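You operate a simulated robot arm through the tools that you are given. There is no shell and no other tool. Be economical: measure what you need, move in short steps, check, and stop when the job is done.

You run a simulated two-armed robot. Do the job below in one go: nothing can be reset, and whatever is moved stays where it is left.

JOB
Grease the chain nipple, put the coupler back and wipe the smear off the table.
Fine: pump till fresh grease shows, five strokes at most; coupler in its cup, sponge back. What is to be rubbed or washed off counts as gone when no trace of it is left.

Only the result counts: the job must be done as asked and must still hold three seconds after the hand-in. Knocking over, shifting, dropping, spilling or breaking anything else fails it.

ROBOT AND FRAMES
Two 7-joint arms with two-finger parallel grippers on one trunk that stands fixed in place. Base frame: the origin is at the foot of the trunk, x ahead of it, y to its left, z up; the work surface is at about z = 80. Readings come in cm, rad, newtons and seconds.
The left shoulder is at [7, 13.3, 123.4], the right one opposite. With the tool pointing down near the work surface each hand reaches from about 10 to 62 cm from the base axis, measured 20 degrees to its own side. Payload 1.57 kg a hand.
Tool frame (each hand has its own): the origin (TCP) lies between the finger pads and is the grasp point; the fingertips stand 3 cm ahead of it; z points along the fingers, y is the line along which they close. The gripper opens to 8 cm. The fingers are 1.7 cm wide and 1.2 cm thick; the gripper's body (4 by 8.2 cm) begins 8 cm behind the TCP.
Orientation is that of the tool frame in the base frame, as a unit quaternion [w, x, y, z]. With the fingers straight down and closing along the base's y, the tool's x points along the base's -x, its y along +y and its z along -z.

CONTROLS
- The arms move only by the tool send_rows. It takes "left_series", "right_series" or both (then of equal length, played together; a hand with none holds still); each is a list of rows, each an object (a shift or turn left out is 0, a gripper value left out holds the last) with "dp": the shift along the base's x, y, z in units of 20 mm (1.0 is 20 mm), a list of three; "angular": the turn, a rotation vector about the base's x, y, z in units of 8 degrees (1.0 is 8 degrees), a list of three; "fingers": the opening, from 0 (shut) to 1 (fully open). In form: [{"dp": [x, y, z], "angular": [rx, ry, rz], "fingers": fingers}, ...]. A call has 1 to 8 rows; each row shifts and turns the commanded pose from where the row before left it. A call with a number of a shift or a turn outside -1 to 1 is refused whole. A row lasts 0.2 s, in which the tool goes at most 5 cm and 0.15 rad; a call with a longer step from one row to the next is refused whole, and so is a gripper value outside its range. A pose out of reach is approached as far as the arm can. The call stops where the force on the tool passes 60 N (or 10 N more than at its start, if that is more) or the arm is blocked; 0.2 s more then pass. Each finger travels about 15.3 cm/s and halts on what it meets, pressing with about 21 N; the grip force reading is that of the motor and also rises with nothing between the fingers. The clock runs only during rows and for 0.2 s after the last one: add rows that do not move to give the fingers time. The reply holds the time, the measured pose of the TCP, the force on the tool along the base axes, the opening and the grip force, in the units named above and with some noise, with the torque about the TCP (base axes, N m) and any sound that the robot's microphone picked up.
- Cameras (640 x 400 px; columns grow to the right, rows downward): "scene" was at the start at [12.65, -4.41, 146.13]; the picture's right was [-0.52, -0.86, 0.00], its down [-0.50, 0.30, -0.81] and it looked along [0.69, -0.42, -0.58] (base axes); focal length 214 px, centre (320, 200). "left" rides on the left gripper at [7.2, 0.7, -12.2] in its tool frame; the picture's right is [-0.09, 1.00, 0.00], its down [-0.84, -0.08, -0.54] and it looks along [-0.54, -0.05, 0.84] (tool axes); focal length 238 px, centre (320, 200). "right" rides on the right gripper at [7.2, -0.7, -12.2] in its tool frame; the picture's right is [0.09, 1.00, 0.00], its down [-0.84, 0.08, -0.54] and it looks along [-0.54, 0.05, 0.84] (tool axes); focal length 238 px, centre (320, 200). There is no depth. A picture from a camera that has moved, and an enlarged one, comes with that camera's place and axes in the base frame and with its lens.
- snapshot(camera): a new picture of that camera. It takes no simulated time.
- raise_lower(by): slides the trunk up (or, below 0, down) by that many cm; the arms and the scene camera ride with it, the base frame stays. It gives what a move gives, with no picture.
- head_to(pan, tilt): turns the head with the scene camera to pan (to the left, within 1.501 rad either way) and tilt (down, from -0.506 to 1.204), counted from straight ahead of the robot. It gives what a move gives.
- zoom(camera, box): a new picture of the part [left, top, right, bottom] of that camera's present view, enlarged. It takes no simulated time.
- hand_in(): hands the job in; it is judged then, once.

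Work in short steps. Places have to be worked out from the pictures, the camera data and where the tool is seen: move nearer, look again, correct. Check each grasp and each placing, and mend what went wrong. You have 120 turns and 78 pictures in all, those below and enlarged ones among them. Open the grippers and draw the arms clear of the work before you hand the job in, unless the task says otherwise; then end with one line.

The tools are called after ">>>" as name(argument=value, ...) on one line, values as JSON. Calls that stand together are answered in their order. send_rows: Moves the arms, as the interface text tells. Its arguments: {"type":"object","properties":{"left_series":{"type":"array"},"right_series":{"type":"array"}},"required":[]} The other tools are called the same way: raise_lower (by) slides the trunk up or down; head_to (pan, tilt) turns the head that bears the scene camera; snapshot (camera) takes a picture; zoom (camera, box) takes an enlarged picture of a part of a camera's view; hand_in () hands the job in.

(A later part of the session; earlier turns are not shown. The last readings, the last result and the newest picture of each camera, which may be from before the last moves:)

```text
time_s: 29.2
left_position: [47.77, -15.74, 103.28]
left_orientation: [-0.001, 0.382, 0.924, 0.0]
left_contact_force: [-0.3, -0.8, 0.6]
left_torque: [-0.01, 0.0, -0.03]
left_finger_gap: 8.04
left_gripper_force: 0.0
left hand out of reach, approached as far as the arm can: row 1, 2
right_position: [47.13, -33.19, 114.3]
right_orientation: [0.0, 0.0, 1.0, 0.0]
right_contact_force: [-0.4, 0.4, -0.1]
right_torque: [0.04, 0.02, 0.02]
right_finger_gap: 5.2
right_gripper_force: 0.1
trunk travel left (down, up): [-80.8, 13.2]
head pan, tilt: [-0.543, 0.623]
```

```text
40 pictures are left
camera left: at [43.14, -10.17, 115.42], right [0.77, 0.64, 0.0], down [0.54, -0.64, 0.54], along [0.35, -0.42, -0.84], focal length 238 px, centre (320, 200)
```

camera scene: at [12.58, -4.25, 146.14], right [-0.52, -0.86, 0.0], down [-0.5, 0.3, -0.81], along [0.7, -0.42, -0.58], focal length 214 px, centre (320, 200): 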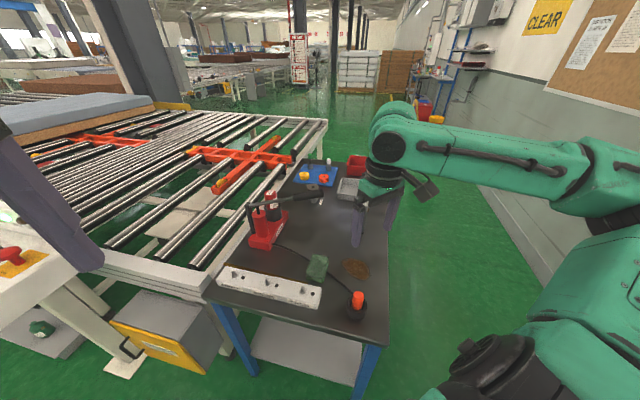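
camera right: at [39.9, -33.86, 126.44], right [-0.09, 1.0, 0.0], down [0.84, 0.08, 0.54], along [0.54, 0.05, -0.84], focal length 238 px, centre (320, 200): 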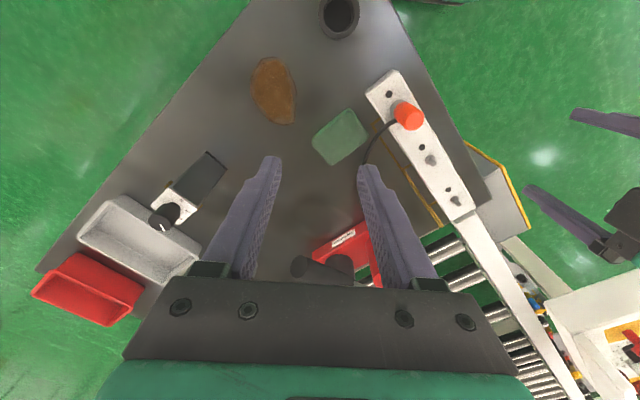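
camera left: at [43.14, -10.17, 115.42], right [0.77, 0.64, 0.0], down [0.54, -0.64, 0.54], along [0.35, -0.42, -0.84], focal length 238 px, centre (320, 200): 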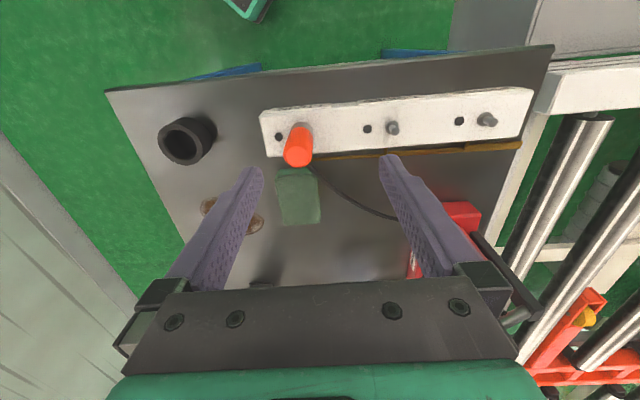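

The left arm can't reach, so the seated coupler stays on by itself. I withdraw the left hand and bring the right hand, turned about 57° to straddle the lever grip, above it.

>>> send_rows(left_series=[{"dp": [-0.8, 1, 0.8]}, {"dp": [-0.8, 1, 0.8]}, {"dp": [-0.8, 1, 0.8]}, {"dp": [-0.8, 1, 0.8]}, {"dp": [-0.8, 1, 0.8]}, {"dp": [-0.8, 1, 0.8]}, {"dp": [-0.8, 1, 0.8]}, {"dp": [-0.8, 1, 0.8]}], right_series=[{"dp": [0.98, 0.09, 0.3], "angular": [0, 0, 0.89], "fingers": 1}, {"dp": [0.98, 0.09, 0.3], "angular": [0, 0, 0.89]}, {"dp": [0.98, 0.09, 0.3], "angular": [0, 0, 0.89]}, {"dp": [0.98, 0.09, 0.3], "angular": [0, 0, 0.89]}, {"dp": [0.98, 0.09, 0.3], "angular": [0, 0, 0.89]}, {"dp": [0.98, 0.09, 0.3], "angular": [0, 0, 0.89]}, {"dp": [0.98, 0.09, 0.3], "angular": [0, 0, 0.89]}, {"dp": [0.98, 0.09, 0.3], "angular": [0, 0, 0.89]}])

>>> snapshot(camera="right")

>>> zoom(camera="scene", box=[220, 130, 420, 310])

```text
time_s: 31.0
left_position: [34.92, 0.18, 115.99]
left_orientation: [0.0, 0.381, 0.925, 0.0]
left_contact_force: [-0.1, -0.1, -0.1]
left_torque: [0.03, 0.01, 0.04]
left_finger_gap: 8.0
left_gripper_force: 0.1
right_position: [58.08, -31.32, 118.99]
right_orientation: [0.001, -0.478, 0.878, -0.001]
right_contact_force: [-0.8, -0.3, 0.1]
right_torque: [0.0, 0.0, -0.02]
right_finger_gap: 7.97
right_gripper_force: 0.0
right hand out of reach, approached as far as the arm can: row 6, 7, 8
trunk travel left (down, up): [-80.8, 13.2]
head pan, tilt: [-0.543, 0.623]
```

```text
39 pictures are left
camera right: at [54.79, -37.66, 131.01], right [-0.89, 0.46, 0.0], down [0.39, 0.74, 0.54], along [0.25, 0.48, -0.84], focal length 238 px, centre (320, 200)
```

right: 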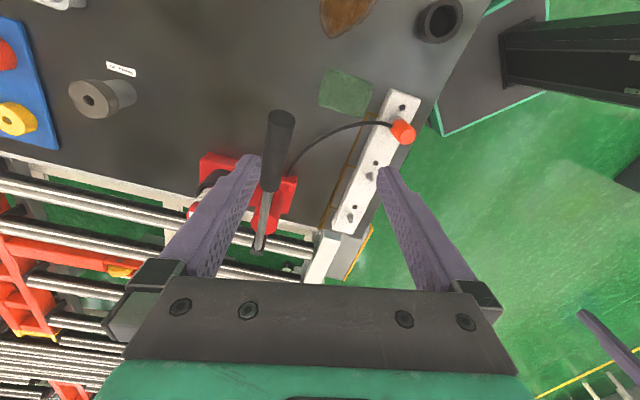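

```text
2.22 times, centred on (320, 220) of scene
camera zoom: at [12.51, -4.4, 146.14], right [-0.52, -0.86, 0.0], down [-0.5, 0.3, -0.81], along [0.7, -0.42, -0.58], focal length 477 px, centre (320, 156)
```

zoom: 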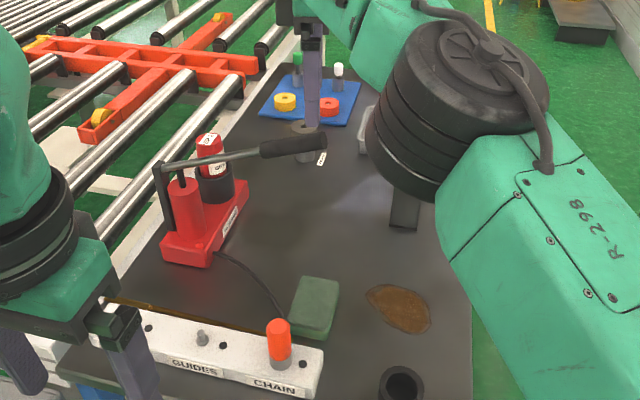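

The hand is aligned with the lever but short by about 4 cm in x. I tilt it about 20° about the lever's axis (wrist nearer to the robot) and move above the grip.

>>> send_rows(right_series=[{"angular": [-0.46, -0.7, 0]}, {"angular": [-0.46, -0.7, 0]}, {"angular": [-0.46, -0.7, 0]}, {"dp": [0.65, -0.22, -0.5]}, {"dp": [0.65, -0.22, -0.5]}, {"dp": [0.65, -0.22, -0.5]}, {}])

>>> snapshot(camera="right")

>>> zoom(camera="scene", box=[240, 130, 400, 230])

```text
time_s: 32.6
left_position: [35.1, 0.01, 115.86]
left_orientation: [0.0, 0.381, 0.925, 0.001]
left_contact_force: [-0.4, 0.0, 0.3]
left_torque: [0.01, 0.0, -0.03]
left_finger_gap: 7.98
left_gripper_force: 0.0
right_position: [62.14, -32.61, 115.95]
right_orientation: [0.082, -0.47, 0.865, -0.154]
right_contact_force: [-0.1, 0.4, 0.3]
right_torque: [0.01, -0.02, 0.01]
right_finger_gap: 7.98
right_gripper_force: 0.0
trunk travel left (down, up): [-80.8, 13.2]
head pan, tilt: [-0.543, 0.623]
```

```text
37 pictures are left
camera right: at [55.39, -36.7, 127.6], right [-0.83, 0.43, -0.34], down [0.24, 0.84, 0.48], along [0.5, 0.32, -0.81], focal length 238 px, centre (320, 200)
```

right: 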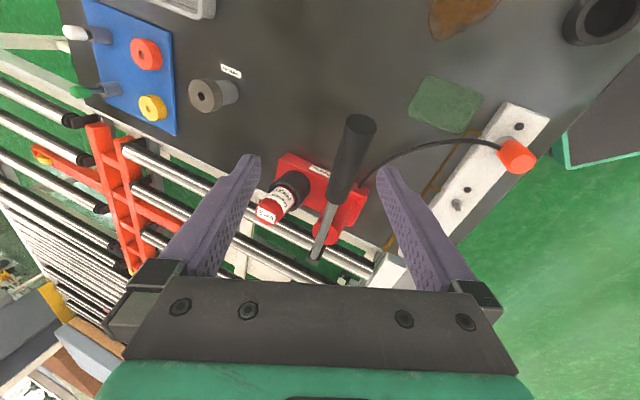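

```text
4.00 times, centred on (320, 180) of scene
camera zoom: at [12.66, -4.43, 146.13], right [-0.52, -0.86, 0.0], down [-0.5, 0.3, -0.81], along [0.69, -0.42, -0.58], focal length 858 px, centre (320, 280)
```

zoom: 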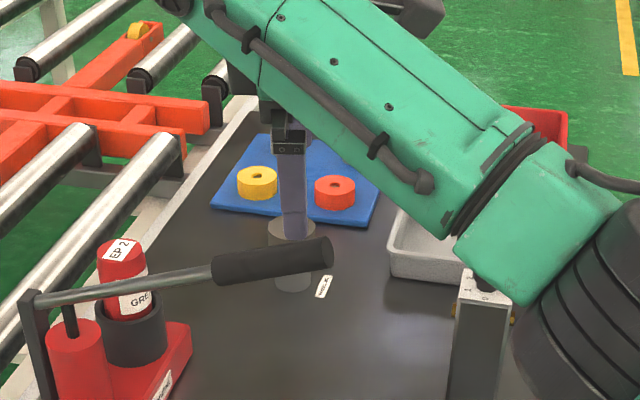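

The handle's point 2.3 cm from its end is (62.3, -32.3, 107.3). I step back onto the tool-axis line, then approach along the finger direction.

>>> send_rows(right_series=[{"dp": [-0.62, 0.5, 0]}, {"dp": [-0.62, 0.5, 0]}, {"dp": [0.263, -0.172, -0.865]}, {"dp": [0.263, -0.172, -0.865]}, {"dp": [0.263, -0.172, -0.865]}, {"dp": [0.263, -0.172, -0.865]}, {"dp": [0.263, -0.172, -0.865]}, {}])

>>> snapshot(camera="right")

```text
time_s: 34.4
left_position: [35.08, 0.09, 115.89]
left_orientation: [0.001, 0.382, 0.924, 0.0]
left_contact_force: [0.2, -0.2, -0.9]
left_torque: [0.02, 0.0, 0.01]
left_finger_gap: 7.99
left_gripper_force: 0.1
right_position: [62.3, -32.14, 107.32]
right_orientation: [0.083, -0.47, 0.865, -0.154]
right_contact_force: [-0.3, -0.8, -0.1]
right_torque: [0.0, 0.08, -0.03]
right_finger_gap: 8.0
right_gripper_force: 0.0
trunk travel left (down, up): [-80.8, 13.2]
head pan, tilt: [-0.543, 0.623]
```

```text
35 pictures are left
camera right: at [55.48, -36.3, 118.98], right [-0.83, 0.43, -0.34], down [0.24, 0.84, 0.48], along [0.5, 0.32, -0.81], focal length 238 px, centre (320, 200)
```

right: 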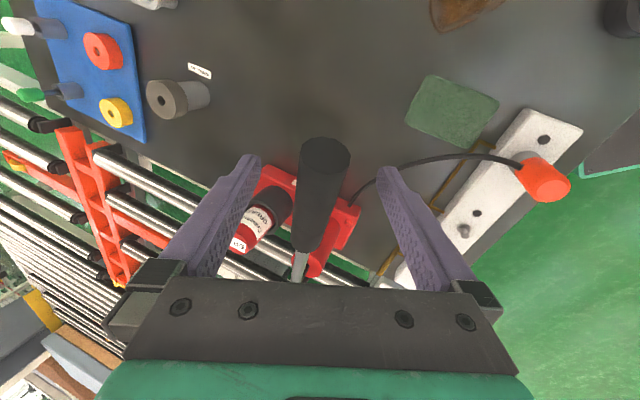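

The handle is centred between the fingers. I close on it.

>>> send_rows(right_series=[{"fingers": 0.3}, {"fingers": 0.1}, {"fingers": 0}, {}])

```text
time_s: 35.4
left_position: [35.14, 0.08, 115.88]
left_orientation: [-0.001, 0.38, 0.925, -0.001]
left_contact_force: [-0.3, 0.2, -0.2]
left_torque: [-0.01, 0.0, -0.03]
left_finger_gap: 8.02
left_gripper_force: 0.0
right_position: [62.37, -32.22, 107.43]
right_orientation: [0.083, -0.469, 0.866, -0.154]
right_contact_force: [6.6, -3.7, 3.6]
right_torque: [0.11, -0.77, -0.72]
right_finger_gap: 2.69
right_gripper_force: 37.6
trunk travel left (down, up): [-80.8, 13.2]
head pan, tilt: [-0.543, 0.623]
```

Gripped (gap 2.7). I push the handle down about 5 cm and watch the force and sounds.

>>> send_rows(right_series=[{"dp": [-0.05, -0.08, -0.6]}, {"dp": [-0.05, -0.07, -0.6]}, {"dp": [0, 0, -0.6]}, {"dp": [0, 0, -0.6]}, {}])

```text
time_s: 36.6
left_position: [34.63, -0.33, 116.18]
left_orientation: [0.001, 0.381, 0.925, 0.002]
left_contact_force: [0.4, 0.0, -1.0]
left_torque: [-0.03, 0.0, 0.02]
left_finger_gap: 7.99
left_gripper_force: 0.1
right_position: [61.57, -33.16, 102.59]
right_orientation: [0.082, -0.467, 0.867, -0.154]
right_contact_force: [-7.8, -22.0, 11.3]
right_torque: [0.44, -1.07, -0.55]
right_finger_gap: 2.77
right_gripper_force: 38.5
trunk travel left (down, up): [-80.8, 13.2]
head pan, tilt: [-0.543, 0.623]
```

The handle is moving down along an arc bulging outward. I follow it outward and go on down.

>>> send_rows(right_series=[{"dp": [-0.2, -0.35, -0.4]}, {"dp": [-0.05, -0.1, -0.6]}, {"dp": [-0.05, -0.08, -0.6]}, {"dp": [0, 0, -0.6]}, {}])

>>> zoom(camera="scene", box=[220, 130, 400, 300])

```text
time_s: 37.8
left_position: [34.85, 0.36, 115.9]
left_orientation: [0.001, 0.381, 0.925, -0.001]
left_contact_force: [-0.9, 1.1, 0.8]
left_torque: [0.0, -0.03, -0.02]
left_finger_gap: 8.0
left_gripper_force: 0.1
right_position: [61.35, -33.37, 98.29]
right_orientation: [0.083, -0.47, 0.865, -0.154]
right_contact_force: [-0.4, 2.9, 8.7]
right_torque: [0.64, -1.04, -0.28]
right_finger_gap: 2.92
right_gripper_force: 39.2
trunk travel left (down, up): [-80.8, 13.2]
head pan, tilt: [-0.543, 0.623]
```

```text
2.35 times, centred on (310, 215) of scene
camera zoom: at [12.39, -4.15, 146.16], right [-0.52, -0.86, 0.0], down [-0.5, 0.3, -0.81], along [0.7, -0.42, -0.58], focal length 505 px, centre (344, 165)
```

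zoom: 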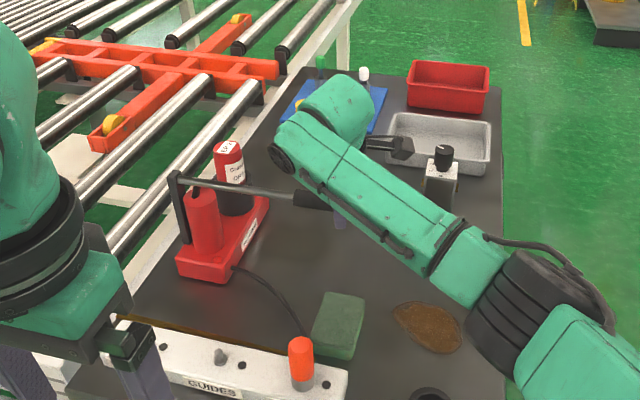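

The lever lowers with about 9 N. I continue down toward its stop.

>>> send_rows(right_series=[{"dp": [0.03, 0.05, -0.6]}, {"dp": [0.08, 0.1, -0.6]}, {"dp": [0.1, 0.15, -0.6]}, {"dp": [0.1, 0.15, -0.6]}, {}])

```text
time_s: 38.7
left_position: [33.8, 0.33, 116.28]
left_orientation: [0.006, 0.381, 0.924, 0.001]
left_contact_force: [0.0, -0.6, 0.2]
left_torque: [-0.01, -0.01, -0.02]
left_finger_gap: 7.99
left_gripper_force: 0.1
right_position: [61.31, -33.42, 96.12]
right_orientation: [0.093, -0.464, 0.865, -0.168]
right_contact_force: [-22.7, 1.2, 23.4]
right_torque: [0.47, 0.18, -0.51]
right_finger_gap: 2.93
right_gripper_force: 38.9
trunk travel left (down, up): [-80.8, 13.2]
head pan, tilt: [-0.543, 0.623]
stopped in row 4 (right hand): the force on the tool passed its limit at 66 N (the readings are from after the stop); the commanded pose is now the measured one
```

The lever hit its bottom stop at z ≈ 96. I bring it up along the same arc.

>>> send_rows(right_series=[{"dp": [0, 0, 0.8]}, {"dp": [0, 0, 0.8]}, {"dp": [0.03, 0.05, 0.8]}, {"dp": [0.06, 0.08, 0.8]}, {"dp": [0.1, 0.12, 0.8]}, {"dp": [0.14, 0.17, 0.8]}, {"dp": [0.16, 0.2, 0.8]}, {}])

>>> snapshot(camera="scene")

>>> zoom(camera="scene", box=[270, 250, 350, 310])

```text
time_s: 40.5
left_position: [34.27, 0.24, 116.19]
left_orientation: [0.003, 0.382, 0.924, 0.001]
left_contact_force: [-0.2, 0.0, 0.3]
left_torque: [0.03, -0.01, 0.01]
left_finger_gap: 8.0
left_gripper_force: 0.0
right_position: [62.6, -32.28, 106.95]
right_orientation: [0.089, -0.464, 0.865, -0.166]
right_contact_force: [-23.3, -0.2, 6.2]
right_torque: [-0.43, 0.31, -0.96]
right_finger_gap: 2.69
right_gripper_force: 37.7
trunk travel left (down, up): [-80.8, 13.2]
head pan, tilt: [-0.543, 0.623]
```

```text
33 pictures are left
camera scene: at [11.66, -4.32, 146.23], right [-0.52, -0.86, 0.0], down [-0.49, 0.3, -0.82], along [0.7, -0.42, -0.58], focal length 214 px, centre (320, 200)
```

scene: 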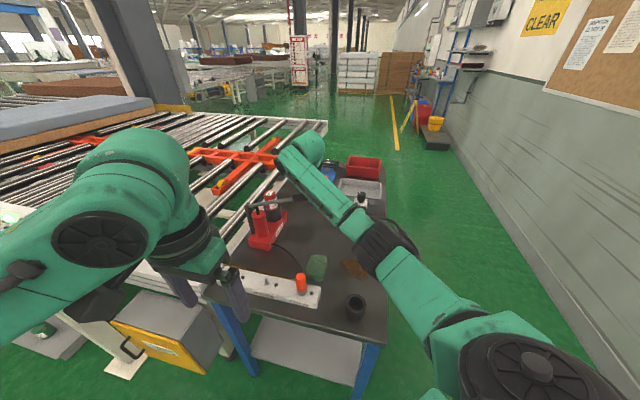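

```text
6.67 times, centred on (310, 280) of scene
camera zoom: at [11.66, -4.32, 146.23], right [-0.52, -0.86, 0.0], down [-0.49, 0.3, -0.82], along [0.7, -0.42, -0.58], focal length 1430 px, centre (387, -333)
```

zoom: 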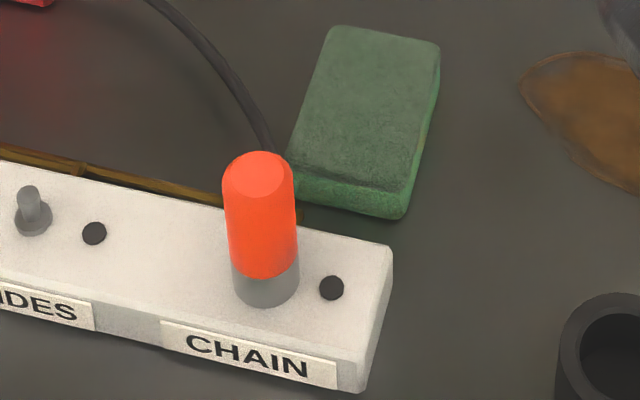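

No fresh grease yet after stroke one, and I'm pushing a bit far in +x. Second stroke: I relieve x and follow the arc down.

>>> send_rows(right_series=[{"dp": [-0.35, -0.1, -0.4]}, {"dp": [-0.18, -0.15, -0.8]}, {"dp": [-0.15, -0.12, -0.8]}, {"dp": [-0.1, -0.1, -0.8]}, {"dp": [-0.08, -0.08, -0.8]}, {"dp": [-0.05, -0.03, -0.8]}, {"dp": [0, 0, -0.7]}, {"dp": [0, 0, -0.4]}])

>>> zoom(camera="scene", box=[270, 250, 350, 310])

```text
time_s: 42.3
left_position: [34.84, 0.59, 116.02]
left_orientation: [0.002, 0.38, 0.925, -0.001]
left_contact_force: [0.7, -0.2, 0.1]
left_torque: [0.02, 0.01, -0.04]
left_finger_gap: 7.98
left_gripper_force: 0.0
right_position: [61.49, -33.25, 96.05]
right_orientation: [0.093, -0.466, 0.863, -0.17]
right_contact_force: [14.5, -3.2, 34.4]
right_torque: [-0.37, 0.29, -0.7]
right_finger_gap: 2.97
right_gripper_force: 38.7
trunk travel left (down, up): [-80.8, 13.2]
head pan, tilt: [-0.543, 0.623]
```

```text
6.67 times, centred on (310, 280) of scene
camera zoom: at [12.3, -4.01, 146.23], right [-0.52, -0.86, 0.0], down [-0.5, 0.3, -0.81], along [0.7, -0.42, -0.58], focal length 1430 px, centre (387, -333)
```

zoom: 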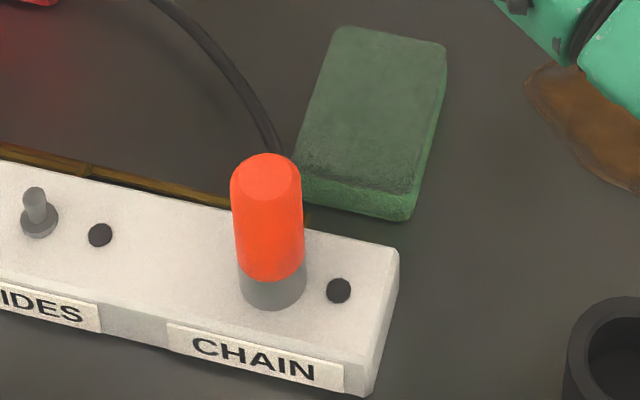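

Bottom reached again. I bring it up fully to the top stop and check for grease.

>>> send_rows(right_series=[{"dp": [0, 0, 0.8]}, {"dp": [0, 0, 0.8]}, {"dp": [0.03, 0.05, 0.8]}, {"dp": [0.06, 0.08, 0.8]}, {"dp": [0.06, 0.12, 0.8]}, {"dp": [0.1, 0.15, 0.8]}, {"dp": [0.12, 0.18, 0.8]}, {"dp": [0.05, 0.08, 0.4]}])

>>> zoom(camera="scene", box=[220, 180, 380, 310])

```text
time_s: 44.1
left_position: [35.24, 0.16, 115.82]
left_orientation: [-0.001, 0.381, 0.924, 0.0]
left_contact_force: [0.6, 0.4, 0.1]
left_torque: [0.0, 0.03, 0.02]
left_finger_gap: 8.0
left_gripper_force: 0.0
right_position: [62.67, -32.1, 107.09]
right_orientation: [0.088, -0.466, 0.865, -0.163]
right_contact_force: [2.6, -1.9, -7.2]
right_torque: [-0.58, -0.03, -1.01]
right_finger_gap: 2.66
right_gripper_force: 37.5
trunk travel left (down, up): [-80.8, 13.2]
head pan, tilt: [-0.543, 0.623]
```

```text
3.08 times, centred on (300, 245) of scene
camera zoom: at [12.95, -4.54, 146.09], right [-0.52, -0.86, 0.0], down [-0.5, 0.3, -0.81], along [0.69, -0.42, -0.59], focal length 660 px, centre (382, 62)
```

zoom: 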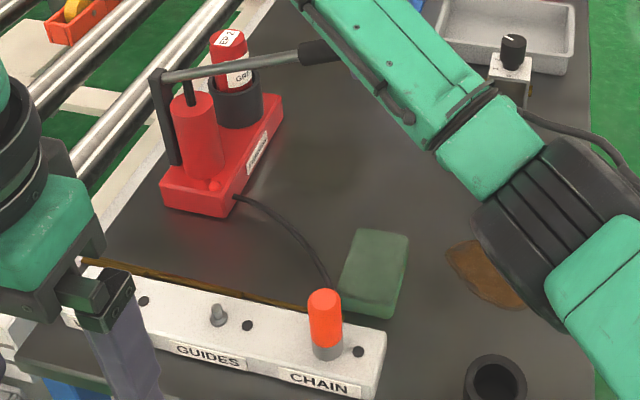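

Nothing shows yet after two strokes. Third stroke down.

>>> send_rows(right_series=[{"dp": [-0.1, -0.15, -0.6]}, {"dp": [-0.15, -0.18, -0.8]}, {"dp": [-0.12, -0.14, -0.8]}, {"dp": [-0.08, -0.1, -0.8]}, {"dp": [-0.06, -0.06, -0.8]}, {"dp": [-0.02, -0.03, -0.8]}, {"dp": [0, 0, -0.7]}, {"dp": [0, 0, -0.4]}])

>>> zoom(camera="scene", box=[270, 250, 350, 310])

```text
time_s: 45.9
left_position: [35.22, 0.29, 115.88]
left_orientation: [-0.001, 0.38, 0.925, 0.0]
left_contact_force: [0.7, 0.6, 0.4]
left_torque: [-0.01, -0.05, 0.02]
left_finger_gap: 8.02
left_gripper_force: 0.0
right_position: [61.36, -33.29, 96.03]
right_orientation: [0.088, -0.467, 0.864, -0.166]
right_contact_force: [17.5, -0.7, 18.3]
right_torque: [0.29, -0.3, -0.26]
right_finger_gap: 2.95
right_gripper_force: 39.8
trunk travel left (down, up): [-80.8, 13.2]
head pan, tilt: [-0.543, 0.623]
```

```text
6.67 times, centred on (310, 280) of scene
camera zoom: at [12.79, -4.18, 146.15], right [-0.52, -0.86, 0.0], down [-0.5, 0.3, -0.81], along [0.69, -0.42, -0.58], focal length 1430 px, centre (387, -333)
```

zoom: 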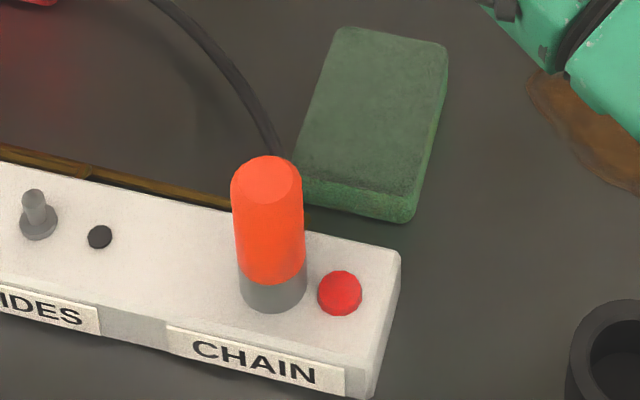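

Fresh red grease has come out of the CHAIN port: pumping is done after three strokes. I return the lever to the top and let go.

>>> send_rows(right_series=[{"dp": [0, 0, 0.8]}, {"dp": [0, 0, 0.8]}, {"dp": [0.03, 0.05, 0.8]}, {"dp": [0.06, 0.08, 0.8]}, {"dp": [0.06, 0.12, 0.8]}, {"dp": [0.1, 0.15, 0.8]}, {"dp": [0.12, 0.18, 0.8]}, {"dp": [0.03, 0.05, 0.2]}])

>>> send_rows(right_series=[{"fingers": 0.5}, {"fingers": 0.8}, {"fingers": 0.8}, {"dp": [-0.263, 0.172, 0.865]}, {"dp": [-0.263, 0.172, 0.865]}, {"dp": [-0.263, 0.172, 0.865]}, {"dp": [-0.263, 0.172, 0.865]}, {"dp": [-0.263, 0.172, 0.865]}])

>>> snapshot(camera="right")

```text
time_s: 47.7
left_position: [35.56, 0.01, 115.77]
left_orientation: [-0.002, 0.38, 0.925, 0.0]
left_contact_force: [-0.3, -0.7, 0.5]
left_torque: [0.0, -0.03, 0.0]
left_finger_gap: 8.04
left_gripper_force: 0.2
right_position: [62.55, -32.16, 107.17]
right_orientation: [0.086, -0.467, 0.865, -0.162]
right_contact_force: [5.2, 1.0, -12.1]
right_torque: [-0.11, -0.56, -0.81]
right_finger_gap: 2.66
right_gripper_force: 37.7
trunk travel left (down, up): [-80.8, 13.2]
head pan, tilt: [-0.543, 0.623]
```

```text
time_s: 49.5
left_position: [35.09, 0.1, 116.06]
left_orientation: [0.0, 0.381, 0.925, 0.0]
left_contact_force: [0.6, 0.3, -1.4]
left_torque: [-0.01, -0.03, -0.01]
left_finger_gap: 7.99
left_gripper_force: 0.0
right_position: [59.52, -30.47, 116.27]
right_orientation: [0.089, -0.465, 0.865, -0.165]
right_contact_force: [0.6, 0.1, 0.0]
right_torque: [0.0, -0.01, 0.0]
right_finger_gap: 6.39
right_gripper_force: 0.1
trunk travel left (down, up): [-80.8, 13.2]
head pan, tilt: [-0.543, 0.623]
```

```text
28 pictures are left
camera right: at [52.49, -34.45, 127.74], right [-0.82, 0.43, -0.36], down [0.23, 0.85, 0.48], along [0.52, 0.31, -0.8], focal length 238 px, centre (320, 200)
```

right: 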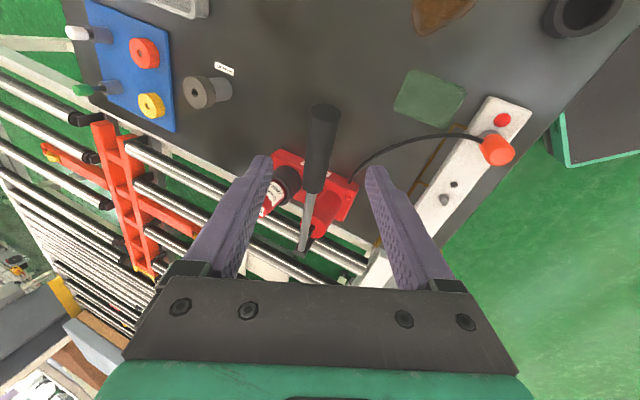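

The pump looks undisturbed with the lever up. I straighten the right hand and bring it back over the coupler.

>>> send_rows(right_series=[{"angular": [0.49, 0.756, 0]}, {"angular": [0.49, 0.756, 0]}, {"angular": [0.49, 0.756, 0]}, {"dp": [-0.8, 0.4, 0]}])

>>> send_rows(right_series=[{"dp": [-0.65, 0.64, -0.4], "angular": [0, 0, -0.89]}, {"dp": [-0.65, 0.64, -0.6], "angular": [0, 0, -0.89]}, {"dp": [-0.65, 0.64, -0.6], "angular": [0, 0, -0.89]}, {"dp": [-0.65, 0.64, -0.6], "angular": [0, 0, -0.89]}, {"dp": [-0.65, 0.64, -0.6], "angular": [0, 0, -0.89]}, {"dp": [-0.65, 0.64, -0.6], "angular": [0, 0, -0.89]}, {"dp": [-0.65, 0.64, -0.6], "angular": [0, 0, -0.89]}, {"dp": [-0.65, 0.64, -0.6], "angular": [0, 0, -0.89]}])

```text
time_s: 50.5
left_position: [34.86, -0.17, 115.93]
left_orientation: [0.001, 0.381, 0.925, 0.001]
left_contact_force: [-0.6, 0.1, -0.2]
left_torque: [0.03, -0.01, 0.01]
left_finger_gap: 7.97
left_gripper_force: 0.1
right_position: [56.74, -29.72, 116.22]
right_orientation: [-0.001, -0.474, 0.88, 0.002]
right_contact_force: [-0.1, -0.5, 0.5]
right_torque: [0.04, 0.01, 0.0]
right_finger_gap: 6.37
right_gripper_force: 0.1
right hand out of reach, approached as far as the arm can: row 3
trunk travel left (down, up): [-80.8, 13.2]
head pan, tilt: [-0.543, 0.623]
```

```text
time_s: 52.3
left_position: [35.02, 0.11, 115.87]
left_orientation: [0.001, 0.381, 0.924, 0.0]
left_contact_force: [0.5, 0.1, -0.1]
left_torque: [-0.01, -0.01, -0.02]
left_finger_gap: 7.98
left_gripper_force: 0.0
right_position: [46.41, -19.38, 106.89]
right_orientation: [-0.001, 0.004, 1.0, 0.002]
right_contact_force: [0.6, 0.8, -0.2]
right_torque: [-0.01, 0.06, -0.01]
right_finger_gap: 6.42
right_gripper_force: 0.0
trunk travel left (down, up): [-80.8, 13.2]
head pan, tilt: [-0.543, 0.623]
```

Over the coupler but 1.2 cm short in x. I centre and lower to just above its top, then check.

>>> send_rows(right_series=[{"dp": [0.6, 0, 0], "fingers": 1}, {"dp": [0, 0, -0.9]}, {"dp": [0, 0, -0.9]}, {"dp": [0, 0, -0.9]}, {"dp": [0, 0, -0.9]}, {"dp": [0, 0, -0.9]}, {"dp": [0, 0, -0.9]}, {}])

>>> snapshot(camera="right")

```text
time_s: 54.1
left_position: [35.06, 0.09, 115.83]
left_orientation: [-0.001, 0.381, 0.925, 0.0]
left_contact_force: [-0.1, -0.6, 0.0]
left_torque: [-0.01, 0.0, 0.0]
left_finger_gap: 7.99
left_gripper_force: 0.1
right_position: [47.52, -19.32, 96.21]
right_orientation: [-0.001, 0.003, 1.0, 0.003]
right_contact_force: [1.0, 0.2, -0.3]
right_torque: [0.02, 0.0, 0.0]
right_finger_gap: 8.0
right_gripper_force: 0.1
trunk travel left (down, up): [-80.8, 13.2]
head pan, tilt: [-0.543, 0.623]
```

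```text
27 pictures are left
camera right: at [40.5, -19.97, 108.26], right [-0.09, 1.0, 0.0], down [0.84, 0.07, 0.54], along [0.54, 0.05, -0.84], focal length 238 px, centre (320, 200)
```

right: 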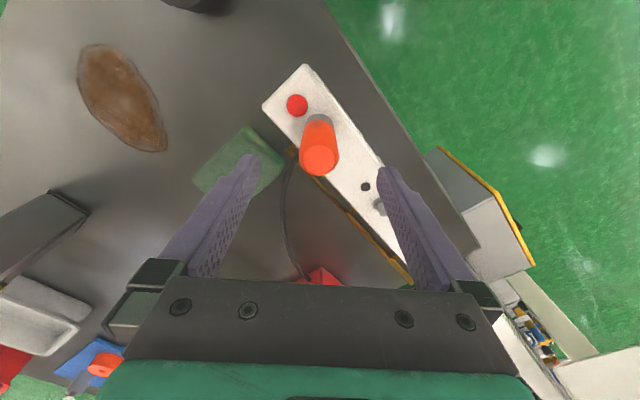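

Well centred. I lower 7.2 cm and grip.

>>> send_rows(right_series=[{"dp": [0, 0, -0.9]}, {"dp": [0, 0, -0.9]}, {"dp": [0, 0, -0.9]}, {"dp": [0, 0, -0.9]}, {"fingers": 0.3}, {"fingers": 0}, {}, {}])

>>> send_rows(right_series=[{"dp": [0, 0, 0.3]}, {"dp": [0, 0, 0.5]}, {"dp": [0, 0, 0.8]}, {"dp": [0, 0, 0.9]}, {"dp": [0, 0, 0.9]}, {"dp": [0, 0, 0.9]}, {"dp": [0, 0, 0.9]}])

>>> snapshot(camera="right")

```text
time_s: 55.9
left_position: [35.16, 0.17, 115.97]
left_orientation: [0.0, 0.381, 0.924, 0.0]
left_contact_force: [0.0, 0.1, -0.2]
left_torque: [0.0, -0.02, -0.01]
left_finger_gap: 7.99
left_gripper_force: 0.0
right_position: [47.6, -19.25, 88.97]
right_orientation: [-0.001, 0.003, 1.0, 0.002]
right_contact_force: [2.5, -1.7, 1.1]
right_torque: [-0.09, -0.11, 0.02]
right_finger_gap: 3.14
right_gripper_force: 21.5
trunk travel left (down, up): [-80.8, 13.2]
head pan, tilt: [-0.543, 0.623]
```

```text
time_s: 57.5
left_position: [35.04, 0.07, 115.94]
left_orientation: [0.0, 0.381, 0.924, 0.0]
left_contact_force: [0.3, -0.3, -0.7]
left_torque: [0.01, -0.02, -0.04]
left_finger_gap: 8.0
left_gripper_force: 0.0
right_position: [47.59, -19.29, 99.37]
right_orientation: [-0.002, 0.002, 1.0, 0.001]
right_contact_force: [-0.5, -0.4, -1.2]
right_torque: [0.05, 0.0, 0.0]
right_finger_gap: 3.16
right_gripper_force: 20.6
trunk travel left (down, up): [-80.8, 13.2]
head pan, tilt: [-0.543, 0.623]
```

```text
26 pictures are left
camera right: at [40.53, -19.92, 111.47], right [-0.09, 1.0, 0.0], down [0.84, 0.07, 0.54], along [0.54, 0.05, -0.84], focal length 238 px, centre (320, 200)
```

right: 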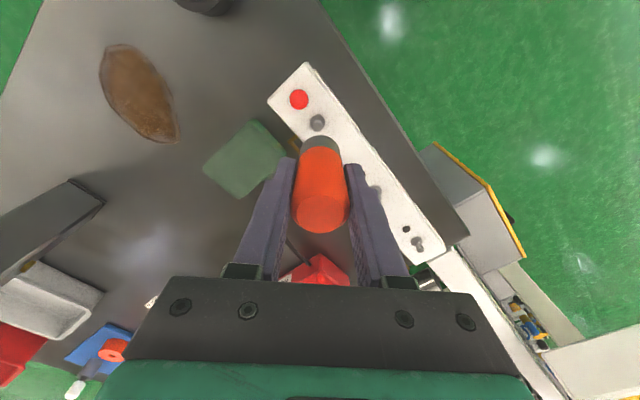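

Coupler lifted off, nipple intact with grease at the port. I carry it over the cup at about (35.2, -31.5).

>>> send_rows(right_series=[{"dp": [-0.886, -0.871, 0]}, {"dp": [-0.886, -0.871, 0]}, {"dp": [-0.886, -0.871, 0]}, {"dp": [-0.886, -0.871, 0]}, {"dp": [-0.886, -0.871, 0]}, {"dp": [-0.886, -0.871, 0]}, {"dp": [-0.886, -0.871, 0]}, {}])

>>> zoom(camera="right", box=[200, 80, 440, 230])

>>> zoom(camera="scene", box=[310, 240, 410, 325])

```text
time_s: 59.3
left_position: [35.12, 0.04, 115.83]
left_orientation: [0.0, 0.381, 0.925, -0.001]
left_contact_force: [0.2, -0.3, -0.5]
left_torque: [0.0, 0.04, -0.02]
left_finger_gap: 8.02
left_gripper_force: 0.0
right_position: [35.25, -31.39, 99.49]
right_orientation: [-0.002, 0.003, 1.0, 0.001]
right_contact_force: [-0.1, -0.4, -2.1]
right_torque: [-0.01, 0.03, -0.01]
right_finger_gap: 3.14
right_gripper_force: 20.7
trunk travel left (down, up): [-80.8, 13.2]
head pan, tilt: [-0.543, 0.623]
```

```text
2.67 times, centred on (320, 155) of right
camera zoom: at [28.24, -32.08, 111.58], right [-0.09, 1.0, 0.0], down [0.84, 0.07, 0.54], along [0.54, 0.05, -0.84], focal length 636 px, centre (320, 320)
```

zoom: 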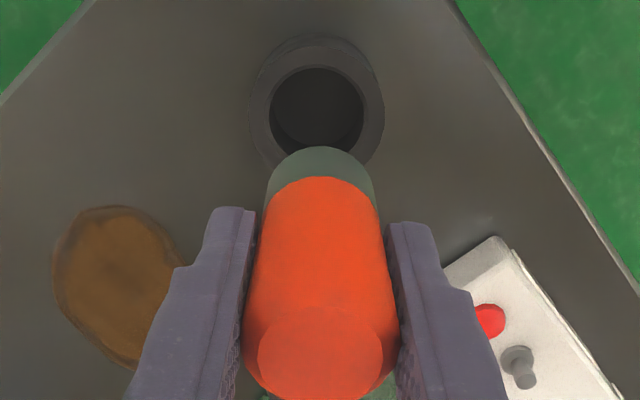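

```text
4.71 times, centred on (360, 282) of scene
camera zoom: at [12.73, -4.39, 146.12], right [-0.52, -0.86, 0.0], down [-0.5, 0.3, -0.81], along [0.69, -0.42, -0.58], focal length 1009 px, centre (132, -188)
```

zoom: 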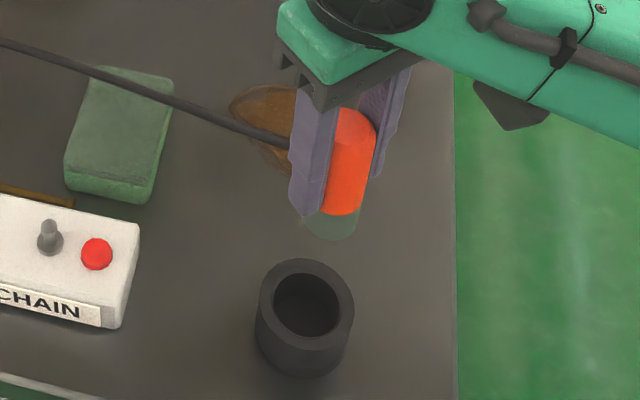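

The cup centre works out at (35.5, -31.5). I correct by +0.25 cm in x and lower to just inside the rim.

>>> send_rows(right_series=[{"dp": [0.13, -0.05, 0]}, {"dp": [0, 0, -0.9]}, {"dp": [0, 0, -0.9]}, {"dp": [0, 0, -0.9]}, {"dp": [0, 0, -0.9]}, {"dp": [0, 0, -0.5]}, {"dp": [0, 0, -0.4]}, {}])

>>> zoom(camera="scene", box=[310, 240, 410, 325])

```text
time_s: 61.1
left_position: [35.06, 0.06, 115.87]
left_orientation: [0.0, 0.381, 0.925, 0.0]
left_contact_force: [-0.4, 0.2, 0.4]
left_torque: [0.0, 0.0, 0.01]
left_finger_gap: 8.01
left_gripper_force: 0.0
right_position: [35.49, -31.56, 90.33]
right_orientation: [-0.002, 0.003, 1.0, 0.003]
right_contact_force: [0.4, -0.7, -0.6]
right_torque: [-0.01, -0.04, 0.0]
right_finger_gap: 3.15
right_gripper_force: 20.5
trunk travel left (down, up): [-80.8, 13.2]
head pan, tilt: [-0.543, 0.623]
```

```text
4.71 times, centred on (360, 282) of scene
camera zoom: at [12.67, -4.42, 146.13], right [-0.52, -0.86, 0.0], down [-0.5, 0.3, -0.81], along [0.69, -0.42, -0.58], focal length 1009 px, centre (132, -188)
```

zoom: 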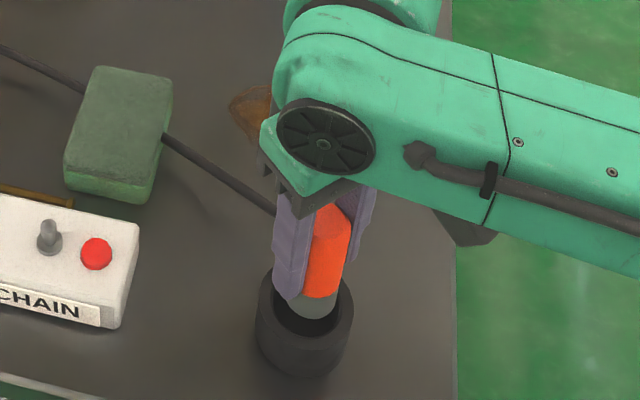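

It is going into the cup opening. I lower on gently until it sits.

>>> send_rows(right_series=[{"dp": [0, 0, -0.3]}, {"dp": [0, 0, -0.3]}, {"dp": [0, 0, -0.3]}, {"dp": [0, 0, -0.2]}, {"dp": [0, 0, -0.2]}, {}])

>>> zoom(camera="scene", box=[310, 240, 410, 325])

```text
time_s: 62.5
left_position: [35.08, 0.2, 115.95]
left_orientation: [0.001, 0.38, 0.925, 0.0]
left_contact_force: [-0.5, -0.9, -0.3]
left_torque: [-0.03, -0.02, -0.02]
left_finger_gap: 8.04
left_gripper_force: 0.0
right_position: [35.45, -31.41, 87.73]
right_orientation: [-0.002, 0.003, 1.0, 0.002]
right_contact_force: [-0.2, -0.6, -2.4]
right_torque: [0.0, -0.03, 0.04]
right_finger_gap: 3.14
right_gripper_force: 20.7
trunk travel left (down, up): [-80.8, 13.2]
head pan, tilt: [-0.543, 0.623]
```

```text
4.71 times, centred on (360, 282) of scene
camera zoom: at [12.67, -4.42, 146.13], right [-0.52, -0.86, 0.0], down [-0.5, 0.3, -0.81], along [0.69, -0.42, -0.58], focal length 1009 px, centre (132, -188)
```

zoom: 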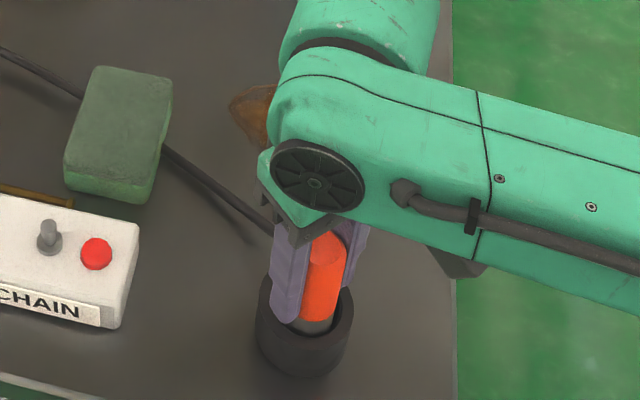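

No contact yet; a few more small steps down.

>>> send_rows(right_series=[{"dp": [0, 0, -0.12]}, {"dp": [0, 0, -0.12]}, {"dp": [0, 0, -0.12]}, {}])

```text
time_s: 63.5
left_position: [35.16, 0.05, 115.81]
left_orientation: [0.001, 0.381, 0.924, 0.0]
left_contact_force: [-0.3, -0.3, 0.5]
left_torque: [-0.02, -0.01, 0.0]
left_finger_gap: 8.0
left_gripper_force: 0.0
right_position: [35.55, -31.51, 87.13]
right_orientation: [-0.002, 0.003, 1.0, 0.003]
right_contact_force: [-1.4, 0.6, -1.7]
right_torque: [-0.04, -0.04, -0.03]
right_finger_gap: 3.13
right_gripper_force: 20.8
trunk travel left (down, up): [-80.8, 13.2]
head pan, tilt: [-0.543, 0.623]
```

>>> send_rows(right_series=[{"dp": [0, 0, -0.12]}, {"dp": [0, 0, -0.12]}, {}])

>>> zoom(camera="right", box=[200, 80, 440, 230])

```text
time_s: 64.3
left_position: [35.14, 0.09, 116.01]
left_orientation: [0.0, 0.382, 0.924, -0.001]
left_contact_force: [-0.9, 0.3, 0.1]
left_torque: [-0.03, 0.0, -0.02]
left_finger_gap: 7.99
left_gripper_force: 0.1
right_position: [35.46, -31.48, 86.62]
right_orientation: [0.0, 0.003, 1.0, 0.001]
right_contact_force: [0.9, -0.3, 3.1]
right_torque: [-0.15, -0.04, 0.01]
right_finger_gap: 3.12
right_gripper_force: 21.4
trunk travel left (down, up): [-80.8, 13.2]
head pan, tilt: [-0.543, 0.623]
```

```text
2.67 times, centred on (320, 155) of right
camera zoom: at [28.42, -32.22, 98.74], right [-0.09, 1.0, 0.0], down [0.84, 0.07, 0.54], along [0.54, 0.05, -0.84], focal length 636 px, centre (320, 320)
```

zoom: 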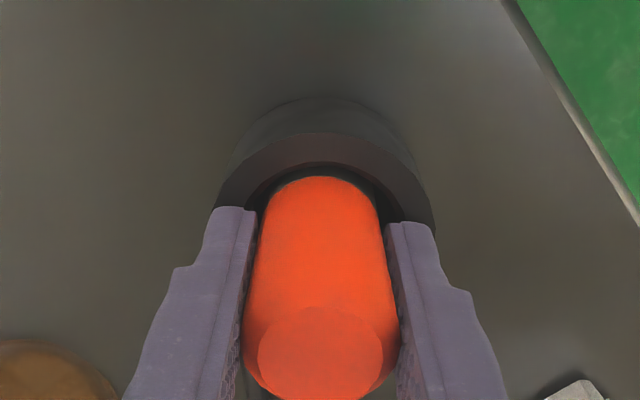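

Light contact (3 N). I open the fingers and withdraw upward.

>>> send_rows(right_series=[{"dp": [0, 0, 0.05]}, {"fingers": 0.65}, {"fingers": 0.65}, {"dp": [0, 0, 0.8]}, {"dp": [0, 0, 1]}, {"dp": [0, 0, 1]}, {"dp": [0, 0, 1]}, {"dp": [0, 0, 1]}])

>>> snapshot(camera="right")

>>> zoom(camera="scene", box=[240, 225, 400, 325])

```text
time_s: 66.1
left_position: [35.02, 0.21, 115.95]
left_orientation: [0.0, 0.381, 0.924, 0.0]
left_contact_force: [0.1, -0.5, 0.1]
left_torque: [0.0, 0.04, 0.0]
left_finger_gap: 8.0
left_gripper_force: 0.1
right_position: [35.44, -31.46, 96.34]
right_orientation: [-0.002, 0.003, 1.0, 0.001]
right_contact_force: [-1.1, -0.6, 0.4]
right_torque: [0.01, 0.0, -0.04]
right_finger_gap: 5.21
right_gripper_force: 0.1
trunk travel left (down, up): [-80.8, 13.2]
head pan, tilt: [-0.543, 0.623]
```

```text
20 pictures are left
camera right: at [28.45, -32.16, 108.48], right [-0.09, 1.0, 0.0], down [0.84, 0.07, 0.54], along [0.54, 0.05, -0.84], focal length 238 px, centre (320, 200)
```

right: 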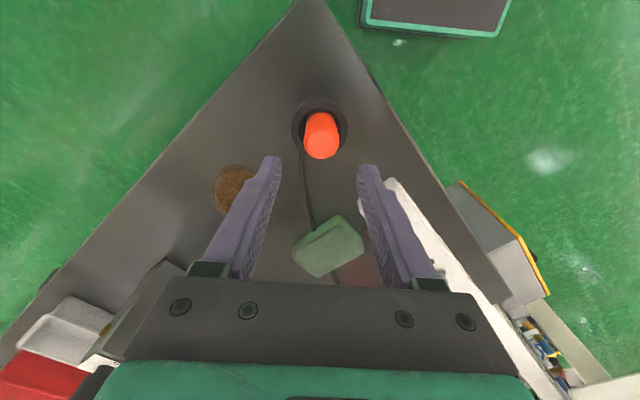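

```text
4.00 times, centred on (320, 275) of scene
camera zoom: at [12.64, -4.38, 146.13], right [-0.52, -0.86, 0.0], down [-0.5, 0.3, -0.81], along [0.69, -0.42, -0.58], focal length 858 px, centre (320, -100)
```

zoom: 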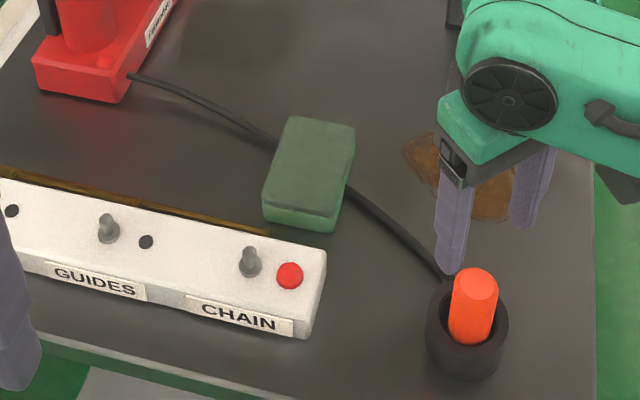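

The coupler is back in its cup. The sponge centre is about (54, -28.8), long side along about -40°, top near z 82.7; the smear spans x 42–53, y -44 to -38. I take the right hand over the sponge, turned to close across its short side.

>>> send_rows(right_series=[{"dp": [0, 0, 1]}, {"dp": [0, 0, 1], "fingers": 1}, {"dp": [0.92, 0.13, 0.6], "angular": [0, 0, -0.7]}, {"dp": [0.92, 0.13, 0.6], "angular": [0, 0, -0.7]}, {"dp": [0.92, 0.13, 0.6], "angular": [0, 0, -0.7]}, {"dp": [0.92, 0.13, 0.6], "angular": [0, 0, -0.7]}, {"dp": [0.92, 0.13, 0.6], "angular": [0, 0, -0.7]}, {"dp": [0.92, 0.13, 0.6], "angular": [0, 0, -0.7]}])

>>> raise_lower(by=-8)

>>> send_rows(right_series=[{"dp": [0.92, 0.13, 0], "angular": [0, 0, -0.26]}, {"dp": [0.92, 0.13, 0], "angular": [0, 0, -0.26]}, {"dp": [0.92, 0.13, 0], "angular": [0, 0, -0.26]}, {"dp": [0.92, 0.13, 0], "angular": [0, 0, -0.27]}, {}])

>>> snapshot(camera="right")

```text
time_s: 67.9
left_position: [35.12, 0.13, 115.96]
left_orientation: [-0.001, 0.381, 0.925, -0.001]
left_contact_force: [0.2, -0.3, -1.2]
left_torque: [-0.02, 0.03, 0.01]
left_finger_gap: 7.98
left_gripper_force: 0.0
right_position: [46.76, -29.85, 107.51]
right_orientation: [-0.001, 0.293, 0.956, 0.001]
right_contact_force: [0.0, 0.4, -0.1]
right_torque: [0.01, 0.02, 0.0]
right_finger_gap: 8.0
right_gripper_force: 0.2
trunk travel left (down, up): [-80.8, 13.2]
head pan, tilt: [-0.543, 0.623]
```

```text
time_s: 69.1
left_position: [35.1, 0.18, 107.96]
left_orientation: [0.0, 0.381, 0.924, 0.0]
left_contact_force: [-0.3, -1.3, -0.2]
left_torque: [0.01, 0.01, -0.03]
left_finger_gap: 8.01
left_gripper_force: 0.1
right_position: [46.7, -29.78, 99.49]
right_orientation: [-0.001, 0.292, 0.956, 0.002]
right_contact_force: [0.1, -0.6, 0.4]
right_torque: [0.0, -0.04, -0.02]
right_finger_gap: 8.0
right_gripper_force: 0.0
trunk travel left (down, up): [-72.8, 21.2]
head pan, tilt: [-0.543, 0.623]
```

```text
time_s: 70.3
left_position: [35.11, 0.21, 107.83]
left_orientation: [0.0, 0.381, 0.925, 0.001]
left_contact_force: [0.4, 1.0, -0.1]
left_torque: [-0.01, -0.02, -0.01]
left_finger_gap: 8.01
left_gripper_force: 0.0
right_position: [54.13, -28.9, 99.46]
right_orientation: [0.0, 0.361, 0.932, 0.002]
right_contact_force: [-0.1, 0.0, 1.1]
right_torque: [-0.01, -0.04, -0.03]
right_finger_gap: 8.0
right_gripper_force: 0.1
trunk travel left (down, up): [-72.8, 21.2]
head pan, tilt: [-0.543, 0.623]
```

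```text
18 pictures are left
camera right: at [48.38, -24.62, 111.63], right [0.6, 0.8, 0.0], down [0.67, -0.51, 0.54], along [0.43, -0.32, -0.84], focal length 238 px, centre (320, 200)
```

right: 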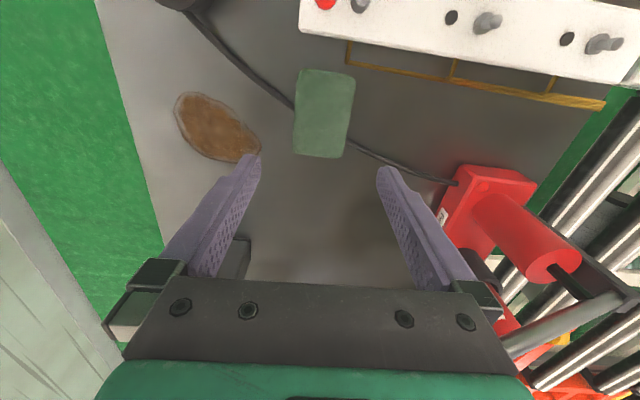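

The sponge centre is (53.8, -28.1) and it is turned another 7.6°. I correct and lower to just above it.

>>> send_rows(right_series=[{"dp": [-0.15, 0.37, 0], "angular": [0, 0, -0.95]}, {"dp": [0, 0, -0.95]}, {"dp": [0, 0, -0.95]}, {"dp": [0, 0, -0.95]}, {"dp": [0, 0, -0.95]}, {"dp": [0, 0, -0.95]}, {"dp": [0, 0, -0.95]}, {"dp": [0, 0, -0.6]}])

>>> snapshot(camera="right")

```text
time_s: 72.1
left_position: [35.13, 0.09, 107.92]
left_orientation: [0.0, 0.382, 0.924, 0.0]
left_contact_force: [0.2, -0.3, 0.0]
left_torque: [-0.02, -0.02, 0.04]
left_finger_gap: 8.04
left_gripper_force: 0.1
right_position: [53.66, -28.09, 86.9]
right_orientation: [-0.001, 0.421, 0.907, 0.002]
right_contact_force: [-0.3, 0.6, -0.5]
right_torque: [0.0, 0.02, 0.0]
right_finger_gap: 8.02
right_gripper_force: 0.1
trunk travel left (down, up): [-72.8, 21.2]
head pan, tilt: [-0.543, 0.623]
```

```text
17 pictures are left
camera right: at [48.69, -23.08, 99.07], right [0.7, 0.71, 0.0], down [0.6, -0.59, 0.54], along [0.39, -0.38, -0.84], focal length 238 px, centre (320, 200)
```

right: 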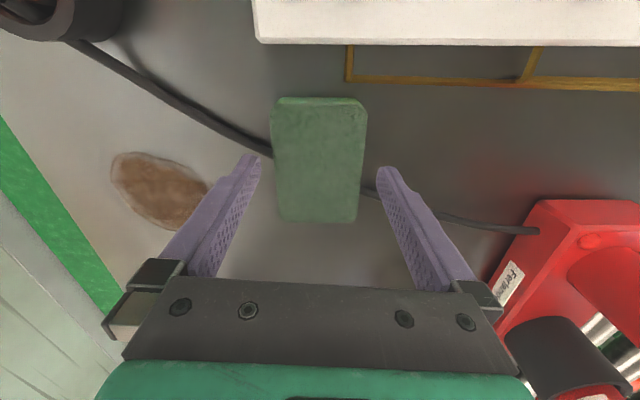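

Aligned. I lower 3 cm and close on the sponge.

>>> send_rows(right_series=[{"dp": [0, 0, -0.8]}, {"dp": [0, 0, -0.7]}, {"fingers": 0.6}, {"fingers": 0.3}, {"fingers": 0}, {}])

>>> send_rows(right_series=[{"dp": [0, 0, 0.4]}, {"dp": [0, 0, 0.6]}, {"dp": [0, 0, 0.6]}, {}])

>>> snapshot(camera="right")

```text
time_s: 73.5
left_position: [35.02, 0.17, 107.95]
left_orientation: [-0.001, 0.381, 0.925, 0.0]
left_contact_force: [0.4, -0.2, 0.1]
left_torque: [0.04, 0.0, -0.04]
left_finger_gap: 8.01
left_gripper_force: 0.0
right_position: [53.82, -27.91, 83.87]
right_orientation: [-0.002, 0.421, 0.907, 0.002]
right_contact_force: [1.1, -0.5, 0.4]
right_torque: [0.01, 0.03, 0.0]
right_finger_gap: 6.35
right_gripper_force: 21.5
trunk travel left (down, up): [-72.8, 21.2]
head pan, tilt: [-0.543, 0.623]
```

```text
time_s: 74.5
left_position: [35.24, 0.11, 108.01]
left_orientation: [0.0, 0.382, 0.924, 0.0]
left_contact_force: [0.2, -0.2, 0.2]
left_torque: [-0.01, -0.04, -0.02]
left_finger_gap: 8.0
left_gripper_force: 0.1
right_position: [53.67, -28.09, 87.2]
right_orientation: [-0.001, 0.422, 0.907, 0.002]
right_contact_force: [0.8, 0.5, -0.4]
right_torque: [-0.02, -0.03, 0.03]
right_finger_gap: 6.34
right_gripper_force: 21.1
trunk travel left (down, up): [-72.8, 21.2]
head pan, tilt: [-0.543, 0.623]
```

```text
16 pictures are left
camera right: at [48.71, -23.05, 99.22], right [0.7, 0.71, 0.0], down [0.6, -0.59, 0.54], along [0.39, -0.38, -0.84], focal length 238 px, centre (320, 200)
```

right: 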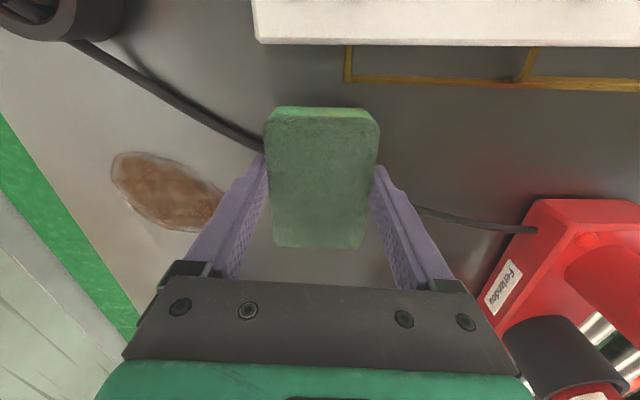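

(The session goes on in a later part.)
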